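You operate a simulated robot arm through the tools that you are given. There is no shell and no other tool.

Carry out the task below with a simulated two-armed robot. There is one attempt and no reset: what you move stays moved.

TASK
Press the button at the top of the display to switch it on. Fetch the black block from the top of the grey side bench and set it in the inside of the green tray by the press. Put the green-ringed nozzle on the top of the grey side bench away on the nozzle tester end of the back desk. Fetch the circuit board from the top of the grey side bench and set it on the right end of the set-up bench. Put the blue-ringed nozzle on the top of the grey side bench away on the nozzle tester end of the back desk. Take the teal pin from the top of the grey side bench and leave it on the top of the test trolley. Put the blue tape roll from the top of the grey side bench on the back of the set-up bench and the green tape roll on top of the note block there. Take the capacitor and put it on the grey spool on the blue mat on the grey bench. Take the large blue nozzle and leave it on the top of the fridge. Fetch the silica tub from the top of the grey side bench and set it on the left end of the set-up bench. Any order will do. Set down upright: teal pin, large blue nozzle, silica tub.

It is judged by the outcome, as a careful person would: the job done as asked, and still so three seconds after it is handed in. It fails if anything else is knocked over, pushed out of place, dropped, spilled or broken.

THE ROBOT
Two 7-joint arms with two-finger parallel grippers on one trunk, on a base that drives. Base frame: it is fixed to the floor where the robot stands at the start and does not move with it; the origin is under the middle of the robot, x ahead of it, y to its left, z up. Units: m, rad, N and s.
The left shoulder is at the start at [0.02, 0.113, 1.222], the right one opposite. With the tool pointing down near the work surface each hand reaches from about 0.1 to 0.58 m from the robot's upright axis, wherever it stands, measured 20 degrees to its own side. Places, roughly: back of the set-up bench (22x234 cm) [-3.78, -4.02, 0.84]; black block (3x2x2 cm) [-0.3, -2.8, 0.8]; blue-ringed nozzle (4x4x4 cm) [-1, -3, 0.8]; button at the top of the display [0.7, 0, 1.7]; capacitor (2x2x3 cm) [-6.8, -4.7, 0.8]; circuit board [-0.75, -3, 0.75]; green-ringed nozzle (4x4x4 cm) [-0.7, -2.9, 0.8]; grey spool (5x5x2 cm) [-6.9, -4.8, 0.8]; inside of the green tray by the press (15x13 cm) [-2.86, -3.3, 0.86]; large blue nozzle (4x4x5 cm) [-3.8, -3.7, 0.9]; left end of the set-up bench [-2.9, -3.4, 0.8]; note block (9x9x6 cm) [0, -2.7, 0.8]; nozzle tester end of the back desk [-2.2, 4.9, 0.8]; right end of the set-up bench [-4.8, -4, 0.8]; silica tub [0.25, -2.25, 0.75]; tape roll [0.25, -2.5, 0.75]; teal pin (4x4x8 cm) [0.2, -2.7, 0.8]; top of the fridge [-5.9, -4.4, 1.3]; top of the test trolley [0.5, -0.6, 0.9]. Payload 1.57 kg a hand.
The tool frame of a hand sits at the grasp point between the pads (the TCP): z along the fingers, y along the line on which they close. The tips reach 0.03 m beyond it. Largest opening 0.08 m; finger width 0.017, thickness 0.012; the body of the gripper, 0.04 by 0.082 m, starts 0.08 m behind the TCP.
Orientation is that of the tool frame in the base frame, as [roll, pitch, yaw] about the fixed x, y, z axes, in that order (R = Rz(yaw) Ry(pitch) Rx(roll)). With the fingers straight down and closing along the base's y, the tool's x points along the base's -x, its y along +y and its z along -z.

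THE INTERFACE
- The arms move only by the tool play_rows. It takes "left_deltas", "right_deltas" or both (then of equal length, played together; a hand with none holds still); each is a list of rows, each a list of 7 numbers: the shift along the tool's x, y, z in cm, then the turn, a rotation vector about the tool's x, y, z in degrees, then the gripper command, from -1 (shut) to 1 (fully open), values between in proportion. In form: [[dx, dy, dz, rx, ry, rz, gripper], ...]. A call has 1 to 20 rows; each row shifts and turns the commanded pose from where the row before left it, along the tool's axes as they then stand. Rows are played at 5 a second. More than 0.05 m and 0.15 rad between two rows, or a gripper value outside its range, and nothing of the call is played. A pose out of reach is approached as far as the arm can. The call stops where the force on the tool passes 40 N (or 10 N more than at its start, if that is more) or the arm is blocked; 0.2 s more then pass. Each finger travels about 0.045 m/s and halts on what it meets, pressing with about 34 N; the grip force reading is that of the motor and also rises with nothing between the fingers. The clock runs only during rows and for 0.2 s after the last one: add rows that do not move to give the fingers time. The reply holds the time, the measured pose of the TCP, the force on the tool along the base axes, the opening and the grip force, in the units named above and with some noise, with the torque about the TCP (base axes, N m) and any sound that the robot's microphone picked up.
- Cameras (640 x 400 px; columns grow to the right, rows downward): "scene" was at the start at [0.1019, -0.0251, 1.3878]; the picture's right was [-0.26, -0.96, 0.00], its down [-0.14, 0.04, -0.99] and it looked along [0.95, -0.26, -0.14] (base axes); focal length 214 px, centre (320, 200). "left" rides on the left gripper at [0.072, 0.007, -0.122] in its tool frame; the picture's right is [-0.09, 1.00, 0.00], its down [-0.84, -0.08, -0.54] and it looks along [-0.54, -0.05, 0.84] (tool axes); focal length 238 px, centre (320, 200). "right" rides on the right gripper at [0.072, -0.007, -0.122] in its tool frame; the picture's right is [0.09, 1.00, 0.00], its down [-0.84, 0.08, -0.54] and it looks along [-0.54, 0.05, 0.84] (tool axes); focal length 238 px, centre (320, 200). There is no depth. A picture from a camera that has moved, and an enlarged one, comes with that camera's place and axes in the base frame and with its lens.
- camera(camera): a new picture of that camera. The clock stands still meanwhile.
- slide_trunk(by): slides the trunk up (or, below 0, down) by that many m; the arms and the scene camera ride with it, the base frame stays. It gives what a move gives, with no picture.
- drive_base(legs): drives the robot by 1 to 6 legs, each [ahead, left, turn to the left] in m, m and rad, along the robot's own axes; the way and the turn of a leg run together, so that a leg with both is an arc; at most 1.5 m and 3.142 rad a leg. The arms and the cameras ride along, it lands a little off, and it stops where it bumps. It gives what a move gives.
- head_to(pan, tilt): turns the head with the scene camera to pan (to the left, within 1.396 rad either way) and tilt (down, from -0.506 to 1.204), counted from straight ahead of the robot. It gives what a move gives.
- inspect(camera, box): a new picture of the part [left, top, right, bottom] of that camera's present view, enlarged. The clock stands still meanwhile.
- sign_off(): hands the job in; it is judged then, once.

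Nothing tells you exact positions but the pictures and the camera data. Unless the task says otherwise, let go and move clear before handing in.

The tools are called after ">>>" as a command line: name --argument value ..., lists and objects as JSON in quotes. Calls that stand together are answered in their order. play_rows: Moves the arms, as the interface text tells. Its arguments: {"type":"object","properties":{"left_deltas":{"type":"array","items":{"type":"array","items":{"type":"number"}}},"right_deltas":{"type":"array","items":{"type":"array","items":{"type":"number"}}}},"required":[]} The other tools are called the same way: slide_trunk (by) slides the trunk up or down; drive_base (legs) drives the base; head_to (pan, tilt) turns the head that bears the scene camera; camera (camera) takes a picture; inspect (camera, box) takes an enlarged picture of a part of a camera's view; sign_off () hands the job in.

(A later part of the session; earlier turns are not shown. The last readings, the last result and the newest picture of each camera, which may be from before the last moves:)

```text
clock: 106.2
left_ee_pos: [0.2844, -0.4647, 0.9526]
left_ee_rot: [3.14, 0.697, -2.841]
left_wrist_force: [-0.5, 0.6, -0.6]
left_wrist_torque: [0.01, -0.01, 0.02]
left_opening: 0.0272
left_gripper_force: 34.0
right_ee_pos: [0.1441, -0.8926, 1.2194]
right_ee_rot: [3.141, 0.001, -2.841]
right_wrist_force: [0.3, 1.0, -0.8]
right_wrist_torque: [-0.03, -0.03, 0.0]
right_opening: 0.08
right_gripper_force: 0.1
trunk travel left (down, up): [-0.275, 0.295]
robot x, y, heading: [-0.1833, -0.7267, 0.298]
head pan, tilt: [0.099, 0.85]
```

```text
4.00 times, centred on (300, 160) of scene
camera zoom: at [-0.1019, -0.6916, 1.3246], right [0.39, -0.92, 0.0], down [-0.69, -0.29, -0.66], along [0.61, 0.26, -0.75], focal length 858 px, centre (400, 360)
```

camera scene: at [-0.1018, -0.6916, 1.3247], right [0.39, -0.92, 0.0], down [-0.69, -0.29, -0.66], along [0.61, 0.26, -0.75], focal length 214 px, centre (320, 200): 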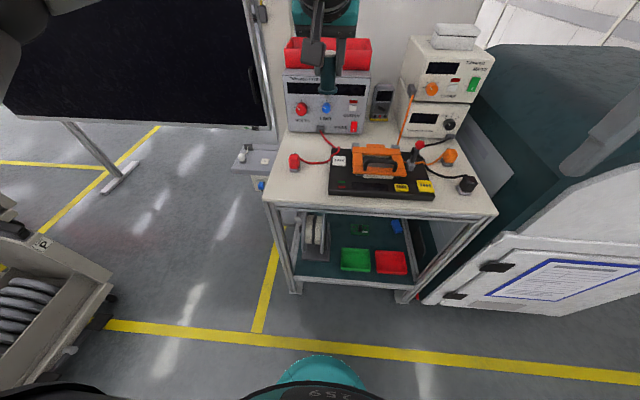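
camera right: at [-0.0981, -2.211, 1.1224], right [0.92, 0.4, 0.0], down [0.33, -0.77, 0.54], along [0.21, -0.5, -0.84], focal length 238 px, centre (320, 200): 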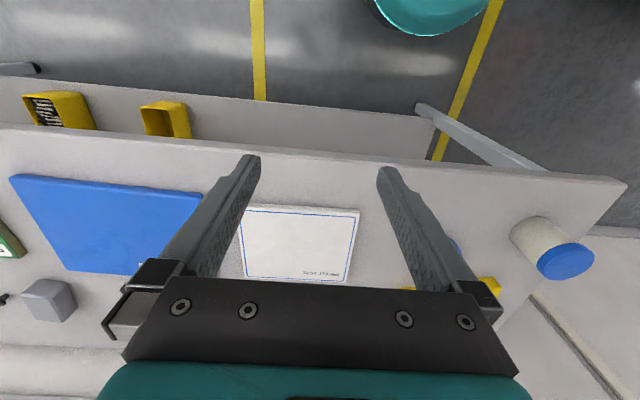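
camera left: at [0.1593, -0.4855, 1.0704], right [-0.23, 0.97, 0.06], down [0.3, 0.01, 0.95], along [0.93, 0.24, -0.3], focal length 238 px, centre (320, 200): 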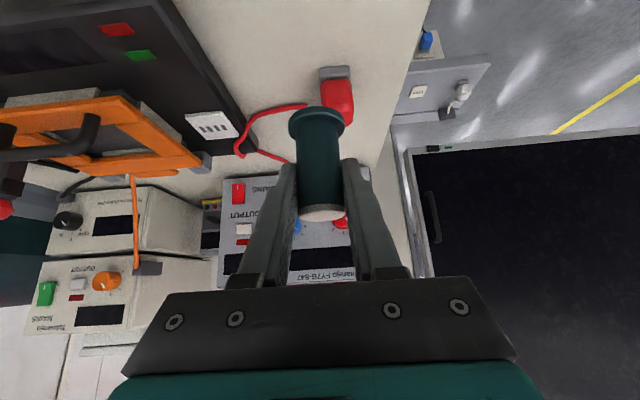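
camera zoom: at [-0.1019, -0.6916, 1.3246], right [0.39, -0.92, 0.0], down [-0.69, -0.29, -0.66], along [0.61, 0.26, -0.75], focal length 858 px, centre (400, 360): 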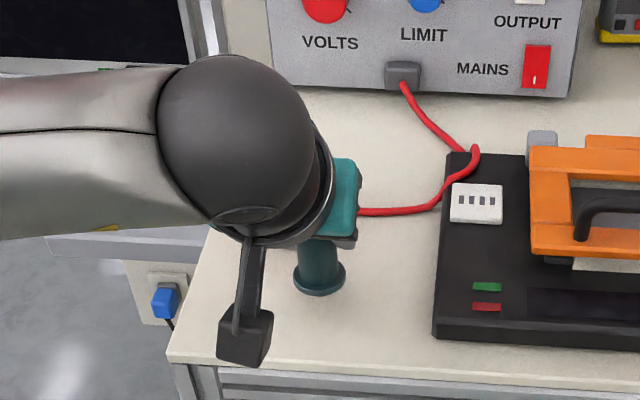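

Close to the surface and clear all round. I lower in small steps to feel the contact.

>>> play_rows --left_deltas '[[0.19, 0, 0.23, 0, 0, 0, -1], [0.19, 0, 0.23, 0, 0, 0, -1], [0.13, 0, 0.15, 0, 0, 0, -1], [0.0, 0, 0.0, 0, 0, 0, -1]]'

```text
clock: 107.2
left_ee_pos: [0.2825, -0.4631, 0.9453]
left_ee_rot: [-3.141, 0.697, -2.843]
left_wrist_force: [-0.5, -0.8, -0.6]
left_wrist_torque: [0.02, -0.02, -0.01]
left_opening: 0.0271
left_gripper_force: 33.8
right_ee_pos: [0.1432, -0.8921, 1.2188]
right_ee_rot: [3.141, -0.001, -2.841]
right_wrist_force: [-0.2, -0.6, -0.4]
right_wrist_torque: [0.0, 0.01, 0.01]
right_opening: 0.0799
right_gripper_force: 0.1
trunk travel left (down, up): [-0.275, 0.295]
robot x, y, heading: [-0.185, -0.7192, 0.298]
head pan, tilt: [0.099, 0.85]
```

>>> play_rows --left_deltas '[[0.13, 0, 0.15, 0, 0, 0, -1], [0.13, 0, 0.15, 0, 0, 0, -1], [0.0, 0, 0.0, 0, 0, 0, -1]]'

>>> play_rows --left_deltas '[[0.13, 0, 0.15, 0, 0, 0, -1], [0.13, 0, 0.15, 0, 0, 0, -1], [0.0, 0, 0.0, 0, 0, 0, -1]]'

```text
clock: 108.0
left_ee_pos: [0.2834, -0.4643, 0.9433]
left_ee_rot: [-3.141, 0.701, -2.841]
left_wrist_force: [-0.7, 1.5, 6.9]
left_wrist_torque: [0.04, 0.08, 0.03]
left_opening: 0.0272
left_gripper_force: 33.9
right_ee_pos: [0.1434, -0.8929, 1.2194]
right_ee_rot: [3.141, 0.0, -2.842]
right_wrist_force: [-0.1, -0.1, -0.5]
right_wrist_torque: [0.0, 0.02, 0.02]
right_opening: 0.0801
right_gripper_force: 0.1
trunk travel left (down, up): [-0.275, 0.295]
robot x, y, heading: [-0.1885, -0.7242, 0.305]
head pan, tilt: [0.099, 0.85]
```

```text
clock: 108.8
left_ee_pos: [0.2828, -0.4652, 0.9417]
left_ee_rot: [-3.136, 0.709, -2.838]
left_wrist_force: [-1.4, 1.2, 23.7]
left_wrist_torque: [0.14, 0.02, 0.01]
left_opening: 0.0274
left_gripper_force: 34.0
right_ee_pos: [0.1413, -0.8924, 1.2202]
right_ee_rot: [-3.141, 0.002, -2.841]
right_wrist_force: [-0.6, -0.2, -0.5]
right_wrist_torque: [0.0, 0.0, 0.0]
right_opening: 0.08
right_gripper_force: 0.2
trunk travel left (down, up): [-0.275, 0.295]
robot x, y, heading: [-0.1877, -0.724, 0.302]
head pan, tilt: [0.099, 0.85]
```

Contact at z≈0.88. I ease off, release, and withdraw along the tool axis.

>>> play_rows --left_deltas '[[-0.23, 0, -0.27, 0, 0, 0, -1], [0, 0, 0, 0, 0, 0, -0.2], [0, 0, 0, 0, 0, 0, 0.3], [0, 0, 0, 0, 0, 0, 0.8], [0, 0, 0, 0, 0, 0, 0.8], [0, 0, -2, 0, 0, 0, 0.8], [0, 0, -3, 0, 0, 0, 0.8], [0, 0, -4, 0, 0, 0, 0.8], [0, 0, -4, 0, 0, 0, 1], [0, 0, -4, 0, 0, 0, 1]]'

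>>> inspect --camera "scene" --box '[220, 110, 380, 210]'

>>> camera --camera "left"

```text
clock: 111.0
left_ee_pos: [0.1769, -0.4959, 1.0724]
left_ee_rot: [3.139, 0.698, -2.841]
left_wrist_force: [-0.5, -0.9, -0.2]
left_wrist_torque: [0.01, -0.01, 0.02]
left_opening: 0.08
left_gripper_force: 0.1
right_ee_pos: [0.1436, -0.8914, 1.2193]
right_ee_rot: [-3.141, 0.0, -2.84]
right_wrist_force: [0.7, 0.1, -0.6]
right_wrist_torque: [0.01, -0.01, 0.01]
right_opening: 0.0798
right_gripper_force: 0.1
trunk travel left (down, up): [-0.275, 0.295]
robot x, y, heading: [-0.1878, -0.7229, 0.298]
head pan, tilt: [0.099, 0.85]
```

```text
4.00 times, centred on (300, 160) of scene
camera zoom: at [-0.1022, -0.6918, 1.3246], right [0.39, -0.92, 0.0], down [-0.69, -0.29, -0.66], along [0.61, 0.26, -0.75], focal length 858 px, centre (400, 360)
```

zoom: 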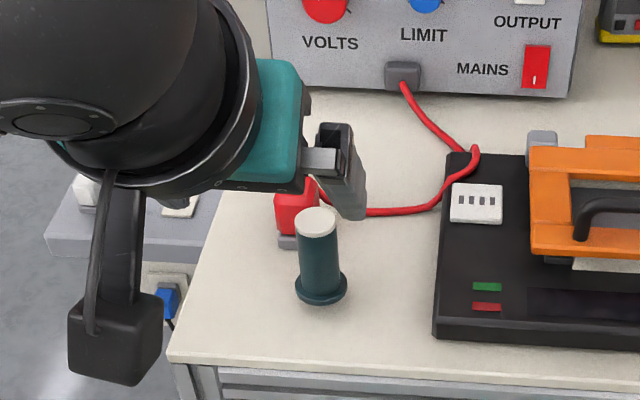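

```text
taken
camera left: at [0.0465, -0.5292, 1.1189], right [-0.23, 0.97, 0.06], down [0.3, 0.01, 0.95], along [0.93, 0.23, -0.3], focal length 238 px, centre (320, 200)
```

left: 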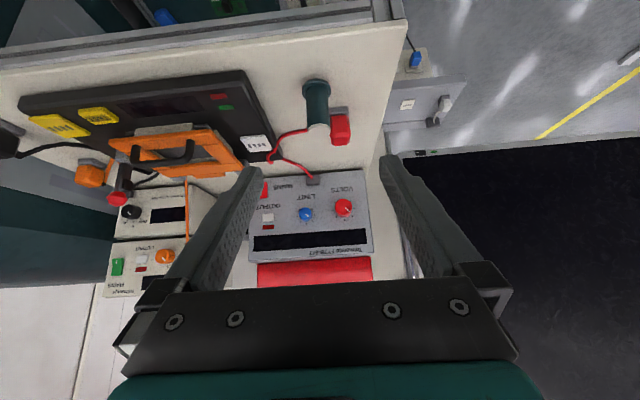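

The pin stands on the trolley. Next I back off, turn, and go to the right part of the side bench for the two nozzles.

>>> drive_base --legs '[[-0.4, 0, 0], [0, 0, -1.557], [1.0, -0.88, 0]]'

>>> head_to --pan 0.0 --tilt 0.7

>>> camera --camera "scene"

```text
clock: 123.5
left_ee_pos: [-0.8493, -2.4277, 1.0697]
left_ee_rot: [-3.141, 0.698, 1.883]
left_wrist_force: [0.1, 0.3, 1.2]
left_wrist_torque: [-0.01, 0.04, 0.0]
left_opening: 0.0801
left_gripper_force: 0.1
right_ee_pos: [-1.2482, -2.4, 1.2188]
right_ee_rot: [3.14, 0.0, 1.883]
right_wrist_force: [-1.0, -0.1, 0.1]
right_wrist_torque: [0.01, 0.01, -0.01]
right_opening: 0.08
right_gripper_force: 0.0
trunk travel left (down, up): [-0.275, 0.295]
robot x, y, heading: [-1.0823, -2.0663, -1.257]
head pan, tilt: [0.099, 0.85]
```

```text
clock: 124.2
left_ee_pos: [-0.8493, -2.4269, 1.0721]
left_ee_rot: [3.141, 0.7, 1.882]
left_wrist_force: [0.7, 0.5, -0.6]
left_wrist_torque: [-0.03, 0.01, -0.03]
left_opening: 0.0798
left_gripper_force: 0.2
right_ee_pos: [-1.2461, -2.3997, 1.219]
right_ee_rot: [-3.141, 0.002, 1.883]
right_wrist_force: [0.2, 0.8, -0.4]
right_wrist_torque: [-0.04, -0.01, 0.01]
right_opening: 0.0797
right_gripper_force: 0.1
trunk travel left (down, up): [-0.275, 0.295]
robot x, y, heading: [-1.0822, -2.0618, -1.255]
head pan, tilt: [0.0, 0.7]
```

```text
taken
camera scene: at [-1.0506, -2.1584, 1.3368], right [-0.95, -0.31, 0.0], down [-0.2, 0.61, -0.76], along [0.24, -0.73, -0.64], focal length 214 px, centre (320, 200)
```

scene: 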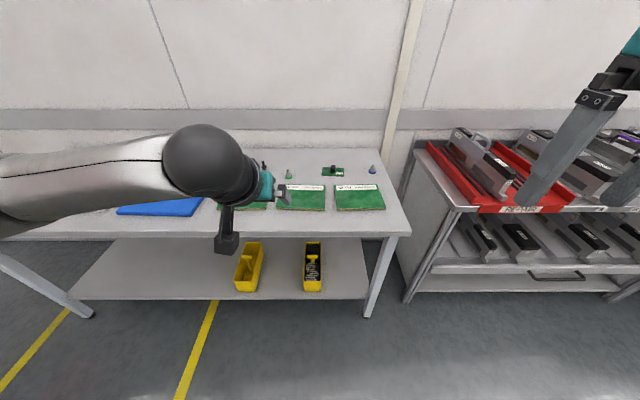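

>>> inspect --camera "scene" --box '[240, 130, 420, 243]'

```text
3.54 times, centred on (330, 186) of scene
camera zoom: at [-1.0506, -2.1584, 1.3368], right [-0.95, -0.31, 0.0], down [-0.2, 0.61, -0.76], along [0.24, -0.73, -0.64], focal length 759 px, centre (285, 248)
```

zoom: 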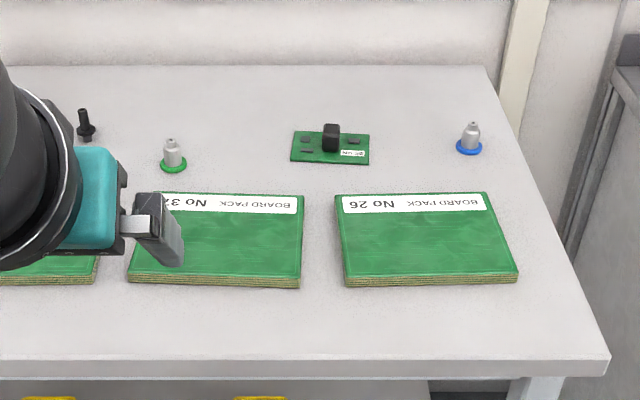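

The green nozzle is near (-0.67,-2.87), the circuit board near (-0.85,-2.96), the blue nozzle near (-1.02,-3.02). I move in and lower the trunk.

>>> drive_base --legs '[[0.335, -0.05, 0]]'

>>> slide_trunk --by -0.12

>>> head_to --pan 0.0 --tilt 0.85

>>> camera --camera "scene"

>>> camera --camera "left"

>>> camera --camera "right"

```text
clock: 126.5
left_ee_pos: [-0.7912, -2.7648, 1.0721]
left_ee_rot: [3.141, 0.698, 1.887]
left_wrist_force: [0.2, -0.6, -1.0]
left_wrist_torque: [0.01, 0.01, 0.0]
left_opening: 0.0803
left_gripper_force: 0.1
right_ee_pos: [-1.1887, -2.7374, 1.2186]
right_ee_rot: [3.141, 0.0, 1.886]
right_wrist_force: [0.3, -0.1, 0.9]
right_wrist_torque: [0.04, 0.0, 0.02]
right_opening: 0.0799
right_gripper_force: 0.1
trunk travel left (down, up): [-0.275, 0.295]
robot x, y, heading: [-1.0254, -2.4052, -1.255]
head pan, tilt: [0.0, 0.7]
```

```text
clock: 128.0
left_ee_pos: [-0.7926, -2.7648, 0.9512]
left_ee_rot: [3.14, 0.699, 1.883]
left_wrist_force: [0.7, 0.4, -0.4]
left_wrist_torque: [0.0, 0.02, -0.01]
left_opening: 0.0801
left_gripper_force: 0.1
right_ee_pos: [-1.1888, -2.7368, 1.1004]
right_ee_rot: [3.142, -0.001, 1.888]
right_wrist_force: [0.3, -0.4, -0.6]
right_wrist_torque: [0.02, -0.03, -0.02]
right_opening: 0.0801
right_gripper_force: 0.0
trunk travel left (down, up): [-0.155, 0.415]
robot x, y, heading: [-1.0249, -2.4057, -1.256]
head pan, tilt: [0.0, 0.7]
```

```text
clock: 128.7
left_ee_pos: [-0.7924, -2.7642, 0.9513]
left_ee_rot: [3.14, 0.699, 1.885]
left_wrist_force: [-0.5, 0.3, -0.2]
left_wrist_torque: [0.0, -0.02, -0.03]
left_opening: 0.0801
left_gripper_force: 0.0
right_ee_pos: [-1.1888, -2.738, 1.0993]
right_ee_rot: [-3.14, -0.001, 1.886]
right_wrist_force: [0.5, 0.2, -0.3]
right_wrist_torque: [0.0, 0.01, 0.02]
right_opening: 0.0801
right_gripper_force: 0.0
trunk travel left (down, up): [-0.155, 0.415]
robot x, y, heading: [-1.026, -2.4052, -1.252]
head pan, tilt: [0.0, 0.85]
```

```text
taken
camera scene: at [-0.9963, -2.4892, 1.2047], right [-0.95, -0.31, 0.0], down [-0.23, 0.71, -0.66], along [0.2, -0.63, -0.75], focal length 214 px, centre (320, 200)
```

scene: 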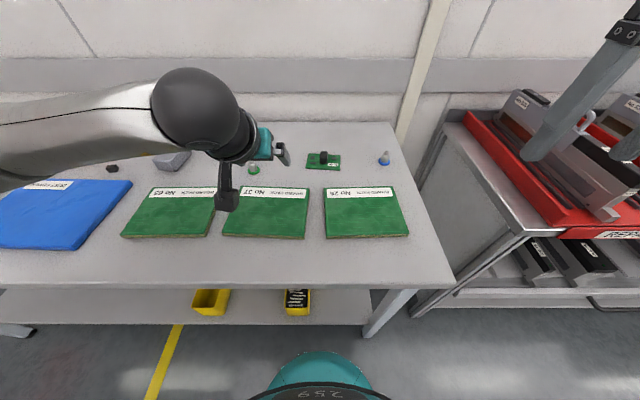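

```text
taken
camera left: at [-0.8275, -2.6359, 0.9986], right [0.97, 0.24, 0.06], down [0.02, -0.3, 0.95], along [0.25, -0.92, -0.3], focal length 238 px, centre (320, 200)
```

left: 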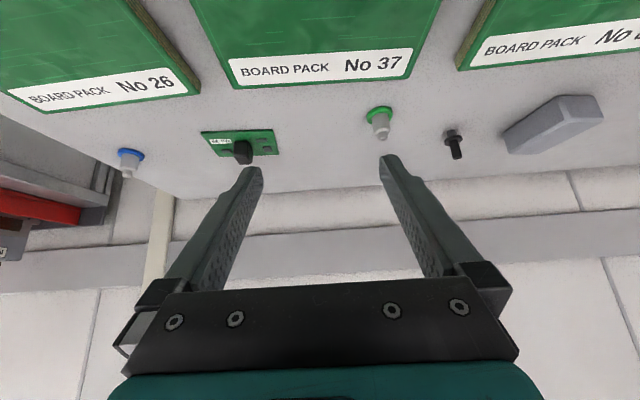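

```text
taken
camera right: at [-1.2182, -2.6714, 1.2219], right [0.92, 0.4, 0.0], down [0.33, -0.77, 0.54], along [0.21, -0.5, -0.84], focal length 238 px, centre (320, 200)
```

right: 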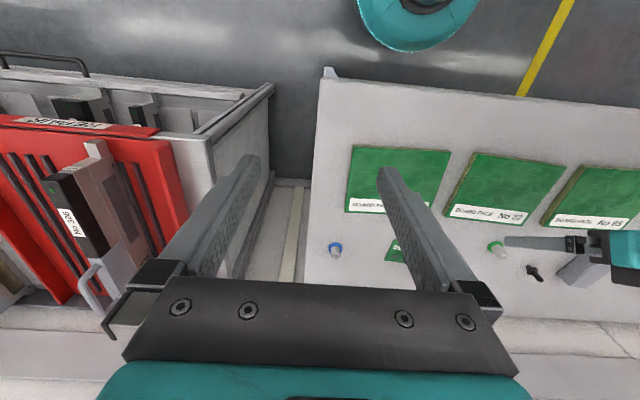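

I reduce the left tool's tilt to 20° and move it over the green nozzle.

>>> play_rows --left_deltas '[[0, 0, 0, 0, 5, 0, 1], [0, 0, 0, 0, 5, 0, 1], [0, 0, 0, 0, 5, 0, 1], [0, 0, 0, 0, 5, 0, 1], [-2.8, 2.6, 1.0, 0, 0, 0, 1], [-2.8, 2.6, 1.0, 0, 0, 0, 1], [-2.8, 2.7, 1.0, 0, 0, 0, 1], [0, 0, 0, 0, 0, 0, 1]]'

>>> camera --camera "left"

```text
clock: 130.5
left_ee_pos: [-0.6874, -2.8241, 0.9517]
left_ee_rot: [3.139, 0.35, 1.883]
left_wrist_force: [-0.1, -0.1, -0.3]
left_wrist_torque: [0.0, 0.0, -0.01]
left_opening: 0.0798
left_gripper_force: 0.0
right_ee_pos: [-1.19, -2.7371, 1.098]
right_ee_rot: [-3.141, 0.0, 1.887]
right_wrist_force: [-0.3, -0.6, 0.1]
right_wrist_torque: [-0.02, 0.01, -0.04]
right_opening: 0.0798
right_gripper_force: 0.1
trunk travel left (down, up): [-0.155, 0.415]
robot x, y, heading: [-1.0247, -2.4049, -1.254]
head pan, tilt: [0.0, 0.85]
```

```text
taken
camera left: at [-0.7155, -2.7182, 1.0414], right [0.97, 0.23, 0.03], down [0.11, -0.6, 0.8], along [0.2, -0.77, -0.6], focal length 238 px, centre (320, 200)
```

left: 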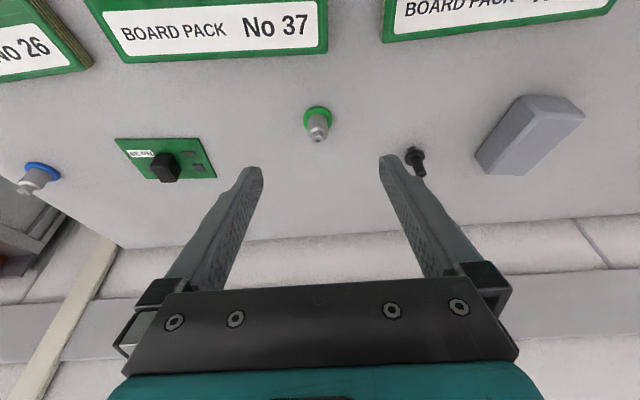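

Aligned with the green nozzle. I descend along the tool axis.

>>> play_rows --left_deltas '[[0, -0.2, 3, 0, 0, 0, 1], [0, 0, 3, 0, 0, 0, 1], [0, 0, 3, 0, 0, 0, 1], [0, 0, 2, 0, 0, 0, 1], [0, 0, 0.9, 0, 0, 0, 1], [0, 0, 0, 0, 0, 0, 1]]'

>>> camera --camera "left"

```text
clock: 131.9
left_ee_pos: [-0.6778, -2.8634, 0.8405]
left_ee_rot: [-3.141, 0.35, 1.884]
left_wrist_force: [-0.5, 0.6, -0.3]
left_wrist_torque: [0.0, -0.03, 0.0]
left_opening: 0.0799
left_gripper_force: 0.1
right_ee_pos: [-1.1909, -2.7363, 1.099]
right_ee_rot: [-3.14, 0.001, 1.887]
right_wrist_force: [-0.4, 0.3, -0.1]
right_wrist_torque: [0.01, -0.02, -0.04]
right_opening: 0.0799
right_gripper_force: 0.2
trunk travel left (down, up): [-0.155, 0.415]
robot x, y, heading: [-1.0292, -2.4043, -1.256]
head pan, tilt: [0.0, 0.85]
```

```text
taken
camera left: at [-0.706, -2.7585, 0.9306], right [0.97, 0.23, 0.03], down [0.11, -0.6, 0.8], along [0.2, -0.77, -0.6], focal length 238 px, centre (320, 200)
```

left: 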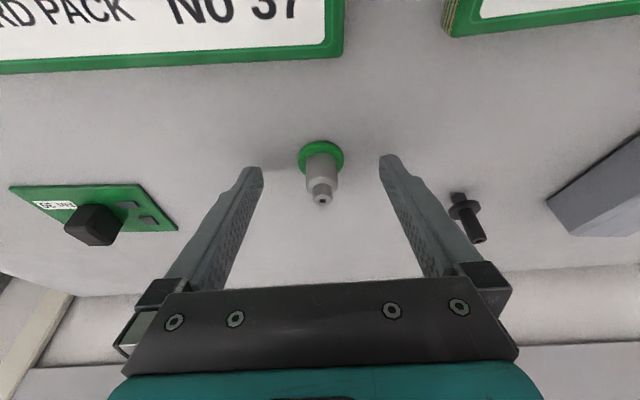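

>>> play_rows --left_deltas '[[-0.25, 0, 0.2, 0, 0, 0, 0.6], [0, 0, 0, 0, 0, 0, 0], [0, 0, 0, 0, 0, 0, -0.4], [0, 0, 0, 0, 0, 0, -1], [0, 0, 0, 0, 0, 0, -1], [0, 0, 0, 0, 0, 0, -1], [0, 0, 0, 0, 0, 0, -1]]'

>>> camera --camera "left"

```text
clock: 133.5
left_ee_pos: [-0.6772, -2.8665, 0.8407]
left_ee_rot: [3.142, 0.349, 1.886]
left_wrist_force: [-1.1, 0.5, 0.0]
left_wrist_torque: [-0.04, -0.02, -0.03]
left_opening: 0.0208
left_gripper_force: 33.4
right_ee_pos: [-1.1901, -2.7369, 1.0996]
right_ee_rot: [3.141, -0.003, 1.887]
right_wrist_force: [-0.2, -0.6, 0.5]
right_wrist_torque: [0.03, 0.03, -0.01]
right_opening: 0.0798
right_gripper_force: 0.0
trunk travel left (down, up): [-0.155, 0.415]
robot x, y, heading: [-1.0251, -2.4055, -1.252]
head pan, tilt: [0.0, 0.85]
```

```text
taken
camera left: at [-0.705, -2.7615, 0.9295], right [0.97, 0.23, 0.03], down [0.11, -0.59, 0.8], along [0.2, -0.77, -0.6], focal length 238 px, centre (320, 200)
```

left: 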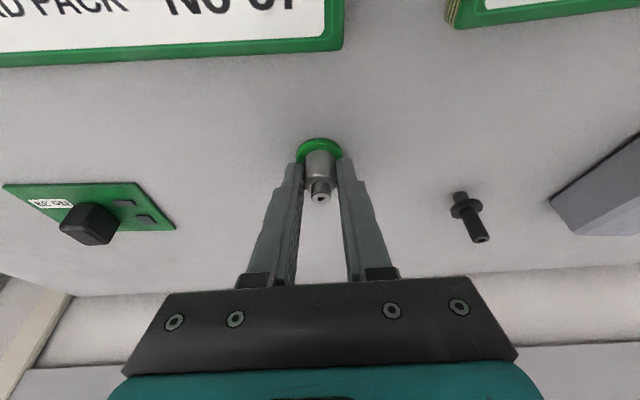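

The green nozzle is held. I lift it and bring the right hand over toward the blue nozzle.

>>> play_rows --left_deltas '[[-0.34, 0, -0.94, 0, 0, 0, -1], [-1.03, 0, -2.82, 0, 0, 0, -1], [-1.03, 0, -2.82, 0, 0, 0, -1], [-1.03, 0, -2.82, 0, 0, 0, -1], [2.8, 0, -1.03, 0, 0, 0, -1], [2.8, 0, -1.03, 0, 0, 0, -1], [2.8, 0, -1.03, 0, 0, 0, -1], [0, 0, 0, 0, 0, 0, -1]]'

>>> play_rows --right_deltas '[[-4.07, 1.06, 2.37, 0, 0, 0, 1], [-4.07, 1.06, 2.37, 0, 0, 0, 1], [-4.07, 1.06, 2.37, 0, 0, 0, 1], [-4.07, 1.06, 2.37, 0, 0, 0, 1], [-2, 0, 0, 0, -5, 0, 1], [-2, 0, 0, 0, -5, 0, 1], [-2, 0, 0, 0, -5, 0, 1], [-2, 0, 0, 0, -5, 0, 1], [0, 0, 0, 0, 0, 0, 1]]'

>>> camera --camera "right"

>>> camera --camera "scene"

```text
clock: 135.3
left_ee_pos: [-0.7061, -2.7806, 0.9397]
left_ee_rot: [3.14, 0.35, 1.887]
left_wrist_force: [0.7, 0.2, -1.4]
left_wrist_torque: [0.01, -0.01, -0.01]
left_opening: 0.0205
left_gripper_force: 33.9
right_ee_pos: [-1.1896, -2.7375, 1.1005]
right_ee_rot: [3.141, 0.0, 1.886]
right_wrist_force: [-0.3, 0.4, 0.5]
right_wrist_torque: [0.0, 0.03, 0.02]
right_opening: 0.0802
right_gripper_force: 0.0
trunk travel left (down, up): [-0.155, 0.415]
robot x, y, heading: [-1.0269, -2.4044, -1.256]
head pan, tilt: [0.0, 0.85]
```

```text
clock: 137.3
left_ee_pos: [-0.7056, -2.7809, 0.9394]
left_ee_rot: [-3.142, 0.349, 1.884]
left_wrist_force: [-0.1, 0.2, -1.0]
left_wrist_torque: [-0.01, 0.0, -0.02]
left_opening: 0.0206
left_gripper_force: 34.0
right_ee_pos: [-1.0754, -2.9538, 1.0145]
right_ee_rot: [-3.141, 0.351, 1.886]
right_wrist_force: [-0.1, -0.4, -0.6]
right_wrist_torque: [0.01, 0.01, 0.01]
right_opening: 0.0799
right_gripper_force: 0.1
trunk travel left (down, up): [-0.155, 0.415]
robot x, y, heading: [-1.0245, -2.4062, -1.253]
head pan, tilt: [0.0, 0.85]
```

```text
taken
camera right: at [-1.1146, -2.8527, 1.1053], right [0.92, 0.39, -0.03], down [0.26, -0.55, 0.8], along [0.29, -0.74, -0.6], focal length 238 px, centre (320, 200)
```

right: 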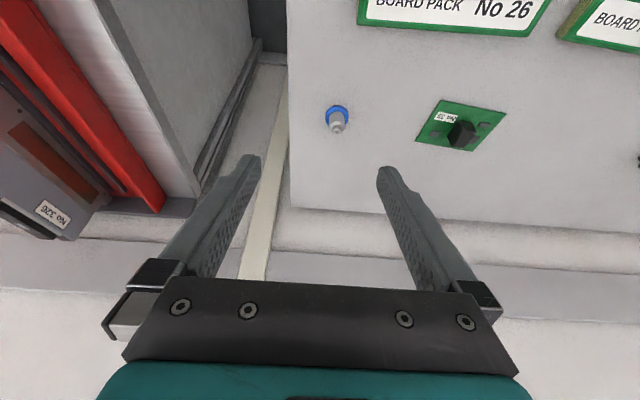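

```text
taken
camera scene: at [-0.9962, -2.4893, 1.2046], right [-0.95, -0.31, 0.0], down [-0.23, 0.71, -0.66], along [0.2, -0.63, -0.75], focal length 214 px, centre (320, 200)
```

scene: 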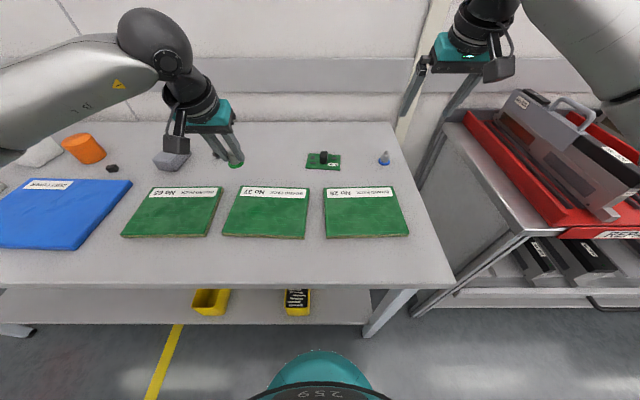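

Blue nozzle at about (-1.022,-3.028). I line up and descend halfway.

>>> play_rows --right_deltas '[[-0.8, 1.35, 3, 0, 0, 0, 1], [-0.8, 1.35, 3, 0, 0, 0, 1], [0, 0, 4, 0, 0, 0, 1], [0, 0, 0, 0, 0, 0, 1]]'

>>> camera --camera "right"

```text
clock: 138.3
left_ee_pos: [-0.7066, -2.7819, 0.9391]
left_ee_rot: [-3.141, 0.348, 1.885]
left_wrist_force: [0.0, -0.5, -0.1]
left_wrist_torque: [0.02, 0.01, -0.01]
left_opening: 0.0207
left_gripper_force: 34.7
right_ee_pos: [-1.0316, -2.9914, 0.9245]
right_ee_rot: [-3.141, 0.349, 1.886]
right_wrist_force: [-0.9, -0.7, 0.4]
right_wrist_torque: [-0.03, 0.06, 0.0]
right_opening: 0.0799
right_gripper_force: 0.1
trunk travel left (down, up): [-0.155, 0.415]
robot x, y, heading: [-1.0302, -2.4041, -1.256]
head pan, tilt: [0.0, 0.85]
```

```text
taken
camera right: at [-1.0726, -2.8903, 1.0154], right [0.92, 0.39, -0.03], down [0.26, -0.55, 0.8], along [0.29, -0.74, -0.6], focal length 238 px, centre (320, 200)
```

right: 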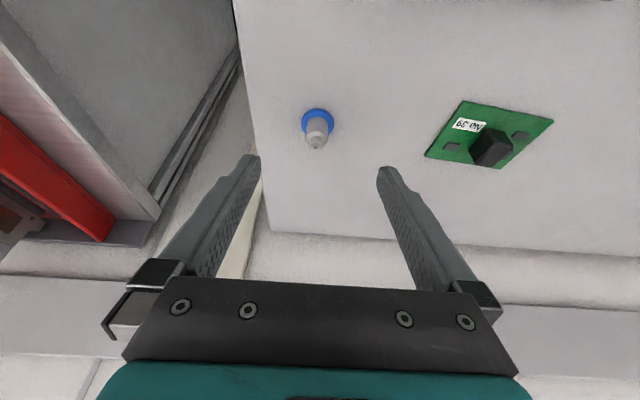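

>>> play_rows --right_deltas '[[0, -0.5, 3, 0, 0, 0, 1], [0, 0, 3, 0, 0, 0, 1], [0, 0, 2, 0, 0, 0, 1], [-0.1, 0, 1.0, 0, 0, 0, 1], [0, 0, 0, 0, 0, 0, 1]]'

>>> camera --camera "right"

```text
clock: 139.5
left_ee_pos: [-0.7062, -2.781, 0.9398]
left_ee_rot: [-3.141, 0.348, 1.885]
left_wrist_force: [0.6, 0.3, -0.8]
left_wrist_torque: [0.02, 0.01, 0.01]
left_opening: 0.0209
left_gripper_force: 34.3
right_ee_pos: [-1.0279, -3.0235, 0.8414]
right_ee_rot: [-3.141, 0.35, 1.885]
right_wrist_force: [-0.9, -0.4, -0.8]
right_wrist_torque: [-0.02, 0.0, -0.05]
right_opening: 0.0798
right_gripper_force: 0.0
trunk travel left (down, up): [-0.155, 0.415]
robot x, y, heading: [-1.02, -2.407, -1.253]
head pan, tilt: [0.0, 0.85]
```

```text
taken
camera right: at [-1.068, -2.9221, 0.932], right [0.92, 0.39, -0.03], down [0.26, -0.55, 0.8], along [0.29, -0.74, -0.6], focal length 238 px, centre (320, 200)
```

right: 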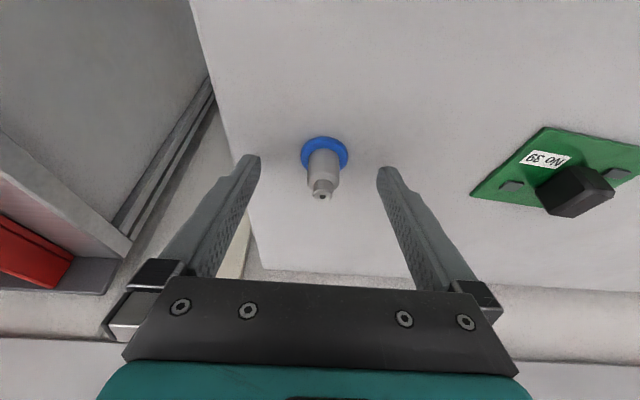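

Well centred. I close on the blue nozzle and lift.

>>> play_rows --right_deltas '[[-0.2, 0, 0.1, 0, 0, 0, 0.6], [0, 0, 0, 0, 0, 0, 0], [0, 0, 0, 0, 0, 0, -0.4], [0, 0, 0, 0, 0, 0, -1], [0, 0, 0, 0, 0, 0, -1], [0, 0, 0, 0, 0, 0, -1], [-0.34, 0, -0.94, 0, 0, 0, -1], [-1.03, 0, -2.82, 0, 0, 0, -1], [-1.03, 0, -2.82, 0, 0, 0, -1], [-1.03, 0, -2.82, 0, 0, 0, -1], [-1.03, 0, -2.82, 0, 0, 0, -1], [0, 0, 0, 0, 0, 0, -1]]'

>>> camera --camera "right"

```text
clock: 142.1
left_ee_pos: [-0.7066, -2.7812, 0.9395]
left_ee_rot: [3.141, 0.348, 1.885]
left_wrist_force: [-0.3, 0.1, -0.6]
left_wrist_torque: [-0.01, 0.01, -0.04]
left_opening: 0.0204
left_gripper_force: 34.0
right_ee_pos: [-1.0276, -3.0257, 0.9726]
right_ee_rot: [-3.14, 0.348, 1.886]
right_wrist_force: [0.1, -0.5, -1.0]
right_wrist_torque: [0.02, 0.03, -0.02]
right_opening: 0.0207
right_gripper_force: 34.2
trunk travel left (down, up): [-0.155, 0.415]
robot x, y, heading: [-1.0287, -2.4031, -1.257]
head pan, tilt: [0.0, 0.85]
```

```text
taken
camera right: at [-1.068, -2.9258, 1.0634], right [0.92, 0.39, -0.03], down [0.26, -0.55, 0.8], along [0.29, -0.74, -0.61], focal length 238 px, centre (320, 200)
```

right: 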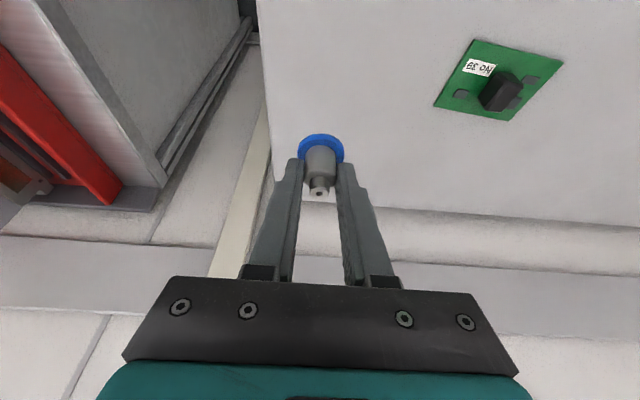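

Both nozzles are held. I retract, back away, turn around and survey the way to the back desk.

>>> play_rows --right_deltas '[[2.8, 0, -1.03, 0, 0, 0, -1], [2.8, 0, -1.03, 0, 0, 0, -1], [2.8, 0, -1.03, 0, 0, 0, -1], [2.8, 0, -1.03, 0, 0, 0, -1], [2.8, 0, -1.03, 0, 0, 0, -1], [2.8, 0, -1.03, 0, 0, 0, -1], [0, 0, 0, 0, 0, 0, -1]]'

>>> drive_base --legs '[[-0.6, 0, 0], [0, 0, 1.5], [0, 0, 1.45]]'

>>> slide_trunk --by 0.12

>>> head_to --pan 0.0 --tilt 0.3

>>> camera --camera "scene"

```text
clock: 143.7
left_ee_pos: [-0.707, -2.7817, 0.939]
left_ee_rot: [-3.141, 0.349, 1.885]
left_wrist_force: [0.5, 0.2, -1.7]
left_wrist_torque: [0.0, -0.03, 0.04]
left_opening: 0.0206
left_gripper_force: 34.5
right_ee_pos: [-1.0818, -2.8556, 0.9718]
right_ee_rot: [-3.141, 0.35, 1.886]
right_wrist_force: [-0.2, -0.2, 0.5]
right_wrist_torque: [0.01, 0.01, 0.0]
right_opening: 0.0207
right_gripper_force: 33.8
trunk travel left (down, up): [-0.155, 0.415]
robot x, y, heading: [-1.0238, -2.4051, -1.256]
head pan, tilt: [0.0, 0.85]
```

```text
clock: 154.2
left_ee_pos: [-1.4458, -1.4101, 0.9395]
left_ee_rot: [-3.141, 0.349, -1.465]
left_wrist_force: [0.0, -0.1, -1.0]
left_wrist_torque: [-0.01, 0.01, 0.03]
left_opening: 0.0209
left_gripper_force: 34.0
right_ee_pos: [-1.0624, -1.4142, 0.9705]
right_ee_rot: [-3.141, 0.348, -1.465]
right_wrist_force: [-0.1, 0.4, -0.1]
right_wrist_torque: [0.02, -0.01, 0.01]
right_opening: 0.0204
right_gripper_force: 34.8
trunk travel left (down, up): [-0.155, 0.415]
robot x, y, heading: [-1.213, -1.8454, 1.678]
head pan, tilt: [0.0, 0.85]
```

```text
clock: 155.7
left_ee_pos: [-1.4475, -1.409, 1.0589]
left_ee_rot: [-3.14, 0.349, -1.466]
left_wrist_force: [-0.2, -0.4, -1.4]
left_wrist_torque: [-0.01, 0.03, -0.02]
left_opening: 0.0208
left_gripper_force: 34.2
right_ee_pos: [-1.0639, -1.4144, 1.0923]
right_ee_rot: [-3.141, 0.348, -1.463]
right_wrist_force: [-0.1, 0.0, -1.4]
right_wrist_torque: [-0.05, 0.03, -0.01]
right_opening: 0.0206
right_gripper_force: 33.9
trunk travel left (down, up): [-0.275, 0.295]
robot x, y, heading: [-1.2149, -1.8451, 1.678]
head pan, tilt: [0.0, 0.85]
```

```text
clock: 156.7
left_ee_pos: [-1.4464, -1.4094, 1.0599]
left_ee_rot: [3.142, 0.349, -1.468]
left_wrist_force: [-0.4, -0.2, -0.8]
left_wrist_torque: [-0.06, -0.03, 0.0]
left_opening: 0.0207
left_gripper_force: 34.0
right_ee_pos: [-1.0629, -1.4143, 1.0927]
right_ee_rot: [3.139, 0.35, -1.464]
right_wrist_force: [0.2, -0.3, -1.1]
right_wrist_torque: [0.03, 0.02, 0.04]
right_opening: 0.0206
right_gripper_force: 33.9
trunk travel left (down, up): [-0.275, 0.295]
robot x, y, heading: [-1.2124, -1.8457, 1.675]
head pan, tilt: [0.0, 0.3]
```

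```text
taken
camera scene: at [-1.2201, -1.742, 1.3729], right [0.99, 0.11, 0.0], down [0.03, -0.29, -0.95], along [-0.1, 0.95, -0.3], focal length 214 px, centre (320, 200)
```

scene: 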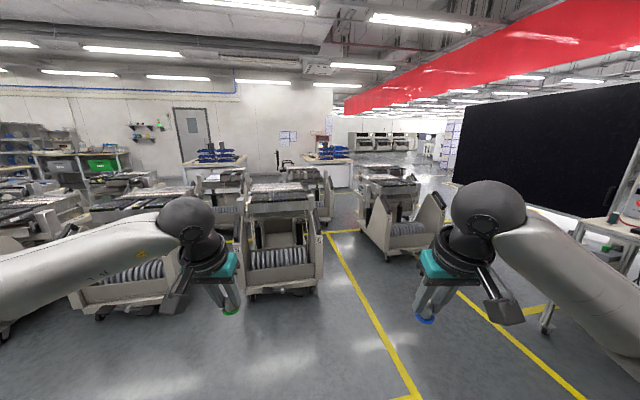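

>>> inspect --camera "scene" --box '[240, 130, 480, 280]'

>>> inspect --camera "scene" --box '[260, 125, 380, 200]'

```text
2.67 times, centred on (360, 205) of scene
camera zoom: at [-1.2201, -1.742, 1.3729], right [0.99, 0.11, 0.0], down [0.03, -0.29, -0.95], along [-0.1, 0.95, -0.3], focal length 572 px, centre (213, 187)
```

zoom: 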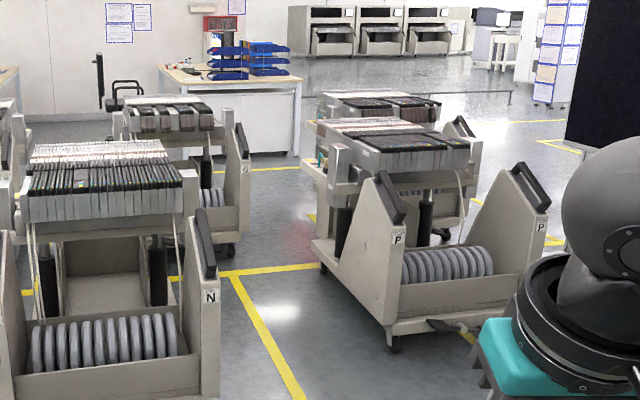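

```text
5.33 times, centred on (320, 162) of scene
camera zoom: at [-1.2201, -1.742, 1.3729], right [0.99, 0.11, 0.0], down [0.03, -0.29, -0.95], along [-0.1, 0.95, -0.3], focal length 1144 px, centre (320, 400)
```

zoom: 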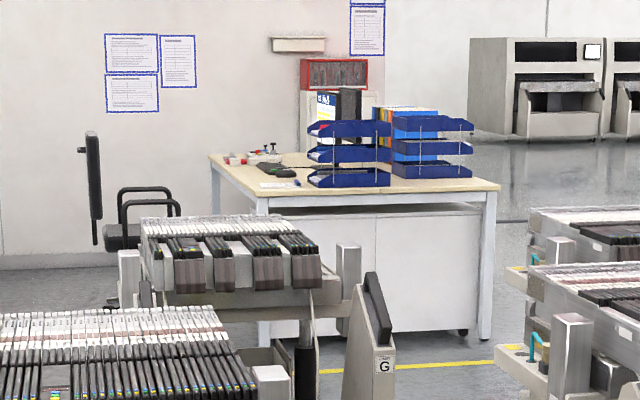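

The back desk with blue trays is beyond the carts; its far left end with small items looks like the nozzle tester end. I plan the wider aisle by the display: raise the trunk so the arms clear the carts, then drive in stages.

>>> slide_trunk --by 0.28

>>> drive_base --legs '[[0, 0, 0.207], [0.47, -0.63, 0], [0.47, -0.63, 0]]'

>>> camera --camera "scene"

```text
clock: 159.5
left_ee_pos: [-1.4459, -1.4103, 1.3395]
left_ee_rot: [3.141, 0.35, -1.464]
left_wrist_force: [-0.5, 0.3, -0.3]
left_wrist_torque: [0.02, 0.03, 0.02]
left_opening: 0.0209
left_gripper_force: 33.8
right_ee_pos: [-1.0621, -1.4141, 1.3716]
right_ee_rot: [-3.141, 0.349, -1.463]
right_wrist_force: [0.2, 0.6, 0.1]
right_wrist_torque: [0.01, 0.02, -0.01]
right_opening: 0.0207
right_gripper_force: 33.5
trunk travel left (down, up): [-0.555, 0.015]
robot x, y, heading: [-1.2087, -1.8421, 1.676]
head pan, tilt: [0.0, 0.3]
```

```text
clock: 168.3
left_ee_pos: [-0.6115, -0.1973, 1.3389]
left_ee_rot: [-3.141, 0.348, -1.256]
left_wrist_force: [-0.7, 0.1, -1.3]
left_wrist_torque: [-0.02, -0.01, -0.01]
left_opening: 0.0205
left_gripper_force: 33.9
right_ee_pos: [-0.2353, -0.1233, 1.3728]
right_ee_rot: [-3.141, 0.35, -1.256]
right_wrist_force: [-0.1, -0.5, -1.0]
right_wrist_torque: [-0.02, -0.02, 0.0]
right_opening: 0.0207
right_gripper_force: 34.0
trunk travel left (down, up): [-0.555, 0.015]
robot x, y, heading: [-0.2895, -0.5728, 1.884]
head pan, tilt: [0.0, 0.3]
```

```text
taken
camera scene: at [-0.321, -0.476, 1.653], right [0.95, 0.31, 0.0], down [0.09, -0.28, -0.96], along [-0.3, 0.91, -0.3], focal length 214 px, centre (320, 200)
```

scene: 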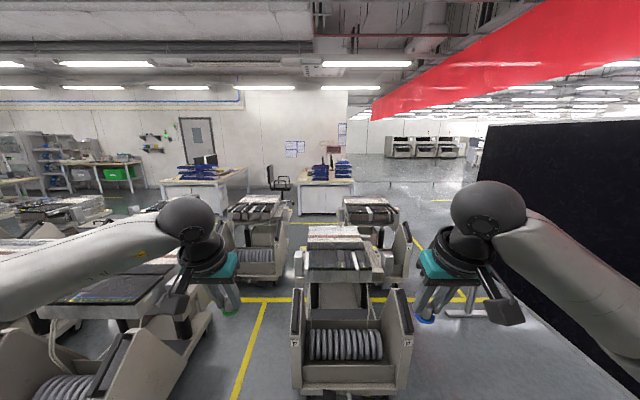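

The carts leave narrow gaps. I look to the left and right for a wider route before committing.

>>> head_to --pan 0.8 --tilt 0.45

>>> camera --camera "scene"

>>> head_to --pan -0.6 --tilt 0.6

>>> camera --camera "scene"

```text
clock: 169.4
left_ee_pos: [-0.6111, -0.1979, 1.3379]
left_ee_rot: [3.141, 0.351, -1.256]
left_wrist_force: [1.0, -0.4, -0.2]
left_wrist_torque: [-0.01, -0.01, -0.02]
left_opening: 0.0209
left_gripper_force: 34.1
right_ee_pos: [-0.2354, -0.1223, 1.3716]
right_ee_rot: [3.14, 0.349, -1.257]
right_wrist_force: [-0.6, -0.7, -0.6]
right_wrist_torque: [0.0, 0.01, -0.01]
right_opening: 0.0207
right_gripper_force: 33.7
trunk travel left (down, up): [-0.555, 0.015]
robot x, y, heading: [-0.2896, -0.5776, 1.884]
head pan, tilt: [0.799, 0.45]
```

```text
taken
camera scene: at [-0.3747, -0.5243, 1.6391], right [0.44, 0.9, 0.0], down [0.39, -0.19, -0.9], along [-0.81, 0.4, -0.44], focal length 214 px, centre (320, 200)
```

scene: 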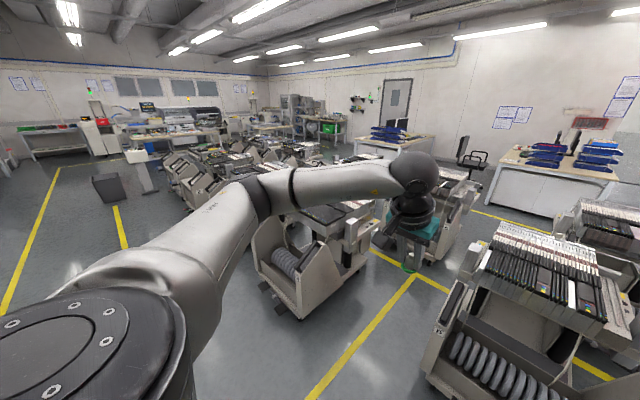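

```text
clock: 171.0
left_ee_pos: [-0.6123, -0.1975, 1.3382]
left_ee_rot: [-3.141, 0.348, -1.258]
left_wrist_force: [0.2, 0.7, -0.9]
left_wrist_torque: [-0.03, 0.0, 0.0]
left_opening: 0.0206
left_gripper_force: 33.8
right_ee_pos: [-0.2366, -0.1239, 1.3724]
right_ee_rot: [-3.14, 0.348, -1.256]
right_wrist_force: [-0.9, -0.2, -0.9]
right_wrist_torque: [0.0, 0.01, 0.0]
right_opening: 0.0205
right_gripper_force: 34.4
trunk travel left (down, up): [-0.555, 0.015]
robot x, y, heading: [-0.2924, -0.578, 1.888]
head pan, tilt: [-0.6, 0.6]
```

```text
taken
camera scene: at [-0.2675, -0.4801, 1.6255], right [0.96, -0.28, 0.0], down [-0.16, -0.54, -0.83], along [0.23, 0.79, -0.56], focal length 214 px, centre (320, 200)
```

scene: 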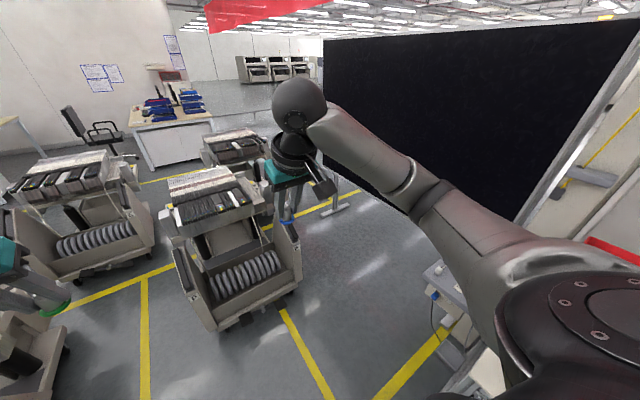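

There is a reasonable aisle between the near cart and the display. I stretch both hands forward and inward so the elbows tuck in, then check.

>>> play_rows --left_deltas '[[-2.82, -1, 1.03, 0, 0, 0, -1], [-2.82, -1, 1.03, 0, 0, 0, -1], [-2.82, -1, 1.03, 0, 0, 0, -1], [-2.82, -1, 1.03, 0, 0, 0, -1], [-2.82, -1, 1.03, 0, 0, 0, -1], [0, 0, 0, 0, 0, 0, -1]]' --right_deltas '[[-2.82, 1.2, 1.03, 0, 0, 0, -1], [-2.82, 1.2, 1.03, 0, 0, 0, -1], [-2.82, 1.2, 1.03, 0, 0, 0, -1], [-2.82, 1.2, 1.03, 0, 0, 0, -1], [-2.82, 1.2, 1.03, 0, 0, 0, -1], [0, 0, 0, 0, 0, 0, -1]]'

>>> camera --camera "scene"

```text
clock: 172.4
left_ee_pos: [-0.6082, -0.0373, 1.3387]
left_ee_rot: [-3.141, 0.35, -1.259]
left_wrist_force: [0.3, 0.4, -0.8]
left_wrist_torque: [0.05, 0.01, 0.01]
left_opening: 0.0207
left_gripper_force: 34.2
right_ee_pos: [-0.3387, 0.0011, 1.3725]
right_ee_rot: [-3.139, 0.351, -1.256]
right_wrist_force: [0.4, -0.8, -0.9]
right_wrist_torque: [0.01, -0.02, 0.0]
right_opening: 0.0208
right_gripper_force: 33.6
trunk travel left (down, up): [-0.555, 0.015]
robot x, y, heading: [-0.2909, -0.5704, 1.888]
head pan, tilt: [-0.6, 0.6]
```

```text
taken
camera scene: at [-0.2673, -0.4812, 1.6256], right [0.96, -0.28, 0.0], down [-0.16, -0.54, -0.83], along [0.23, 0.79, -0.56], focal length 214 px, centre (320, 200)
```

scene: 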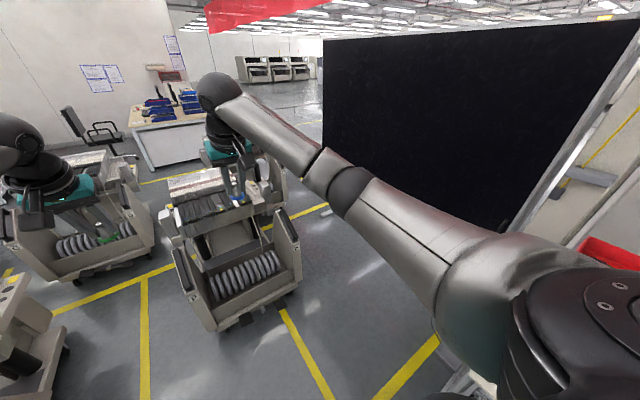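

The right elbow is tucked. I drive to the mouth of the aisle.

>>> drive_base --legs '[[0.456, -0.4, 0], [0.33, -0.45, 0]]'

>>> head_to --pan 0.0 --tilt 0.75

>>> camera --camera "scene"

```text
clock: 178.6
left_ee_pos: [-0.0526, 0.9775, 1.3392]
left_ee_rot: [3.141, 0.35, -1.254]
left_wrist_force: [-0.4, -0.2, -1.0]
left_wrist_torque: [0.0, 0.01, 0.02]
left_opening: 0.0208
left_gripper_force: 34.9
right_ee_pos: [0.2195, 1.0155, 1.3725]
right_ee_rot: [-3.141, 0.349, -1.252]
right_wrist_force: [-0.7, -0.8, -1.1]
right_wrist_torque: [0.01, 0.02, -0.02]
right_opening: 0.0207
right_gripper_force: 34.2
trunk travel left (down, up): [-0.555, 0.015]
robot x, y, heading: [0.2716, 0.4389, 1.888]
head pan, tilt: [-0.6, 0.6]
```

```text
clock: 179.6
left_ee_pos: [-0.0515, 0.9771, 1.3384]
left_ee_rot: [-3.141, 0.349, -1.254]
left_wrist_force: [0.0, -0.2, -0.8]
left_wrist_torque: [0.0, -0.06, -0.02]
left_opening: 0.0205
left_gripper_force: 34.3
right_ee_pos: [0.2201, 1.0154, 1.3713]
right_ee_rot: [3.141, 0.351, -1.252]
right_wrist_force: [-0.4, -0.3, -1.0]
right_wrist_torque: [-0.03, -0.01, 0.0]
right_opening: 0.0207
right_gripper_force: 33.9
trunk travel left (down, up): [-0.555, 0.015]
robot x, y, heading: [0.2669, 0.441, 1.892]
head pan, tilt: [0.0, 0.75]
```

```text
taken
camera scene: at [0.2417, 0.529, 1.6126], right [0.95, 0.31, 0.0], down [0.21, -0.65, -0.73], along [-0.23, 0.69, -0.68], focal length 214 px, centre (320, 200)
```

scene: 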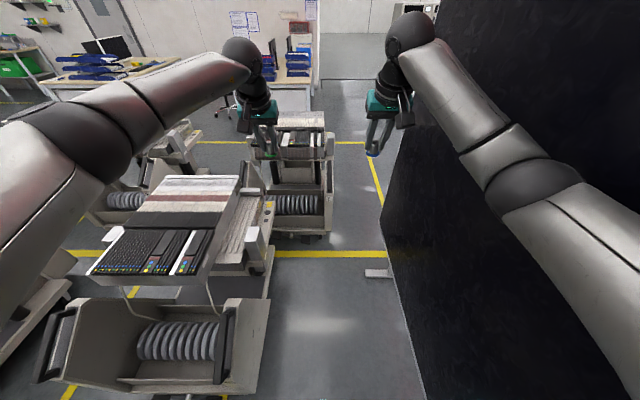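

>>> inspect --camera "scene" --box '[240, 170, 440, 295]'

```text
3.20 times, centred on (340, 232) of scene
camera zoom: at [0.2417, 0.529, 1.6126], right [0.95, 0.31, 0.0], down [0.21, -0.65, -0.73], along [-0.23, 0.69, -0.68], focal length 686 px, centre (256, 96)
```

zoom: 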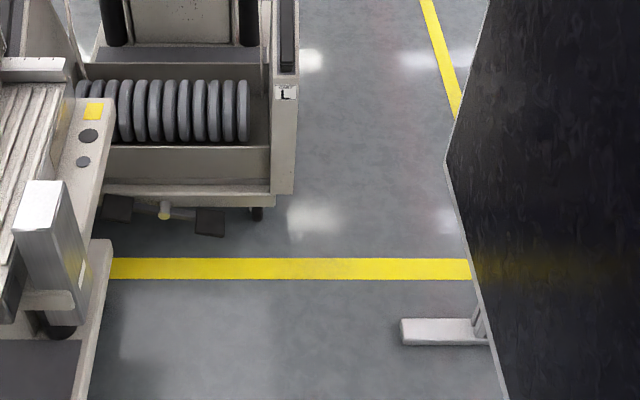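

The gap past the display foot and the next cart is too tight (~0.43 m). The left aisle looks better, so I go back and over to its mouth.

>>> drive_base --legs '[[-0.38, 0.44, 0], [0.1, 0.9, 0]]'

>>> head_to --pan 0.0 --tilt 0.6

>>> camera --camera "scene"

```text
clock: 187.2
left_ee_pos: [-1.2252, 0.2927, 1.3384]
left_ee_rot: [-3.141, 0.349, -1.246]
left_wrist_force: [-0.3, 0.2, -0.2]
left_wrist_torque: [-0.01, 0.0, 0.01]
left_opening: 0.0206
left_gripper_force: 33.6
right_ee_pos: [-0.956, 0.3348, 1.3714]
right_ee_rot: [-3.142, 0.35, -1.246]
right_wrist_force: [0.6, 0.3, -0.8]
right_wrist_torque: [0.01, 0.0, -0.03]
right_opening: 0.0211
right_gripper_force: 34.0
trunk travel left (down, up): [-0.555, 0.015]
robot x, y, heading: [-0.9024, -0.2449, 1.896]
head pan, tilt: [0.0, 0.75]
```

```text
clock: 187.9
left_ee_pos: [-1.226, 0.2922, 1.339]
left_ee_rot: [-3.141, 0.348, -1.247]
left_wrist_force: [-0.7, -1.0, 0.0]
left_wrist_torque: [-0.02, 0.02, 0.02]
left_opening: 0.0207
left_gripper_force: 34.5
right_ee_pos: [-0.956, 0.3342, 1.3717]
right_ee_rot: [-3.142, 0.349, -1.246]
right_wrist_force: [-0.3, 0.9, -0.3]
right_wrist_torque: [0.01, 0.0, 0.0]
right_opening: 0.0207
right_gripper_force: 33.9
trunk travel left (down, up): [-0.555, 0.015]
robot x, y, heading: [-0.9034, -0.2377, 1.898]
head pan, tilt: [0.0, 0.6]
```

```text
taken
camera scene: at [-0.9321, -0.148, 1.6254], right [0.95, 0.32, 0.0], down [0.18, -0.54, -0.82], along [-0.26, 0.78, -0.57], focal length 214 px, centre (320, 200)
```

scene: 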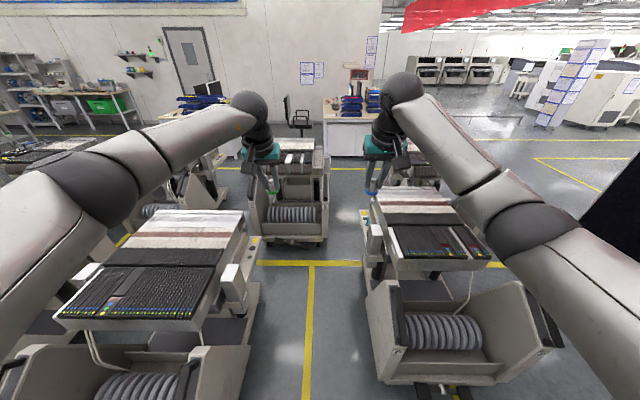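

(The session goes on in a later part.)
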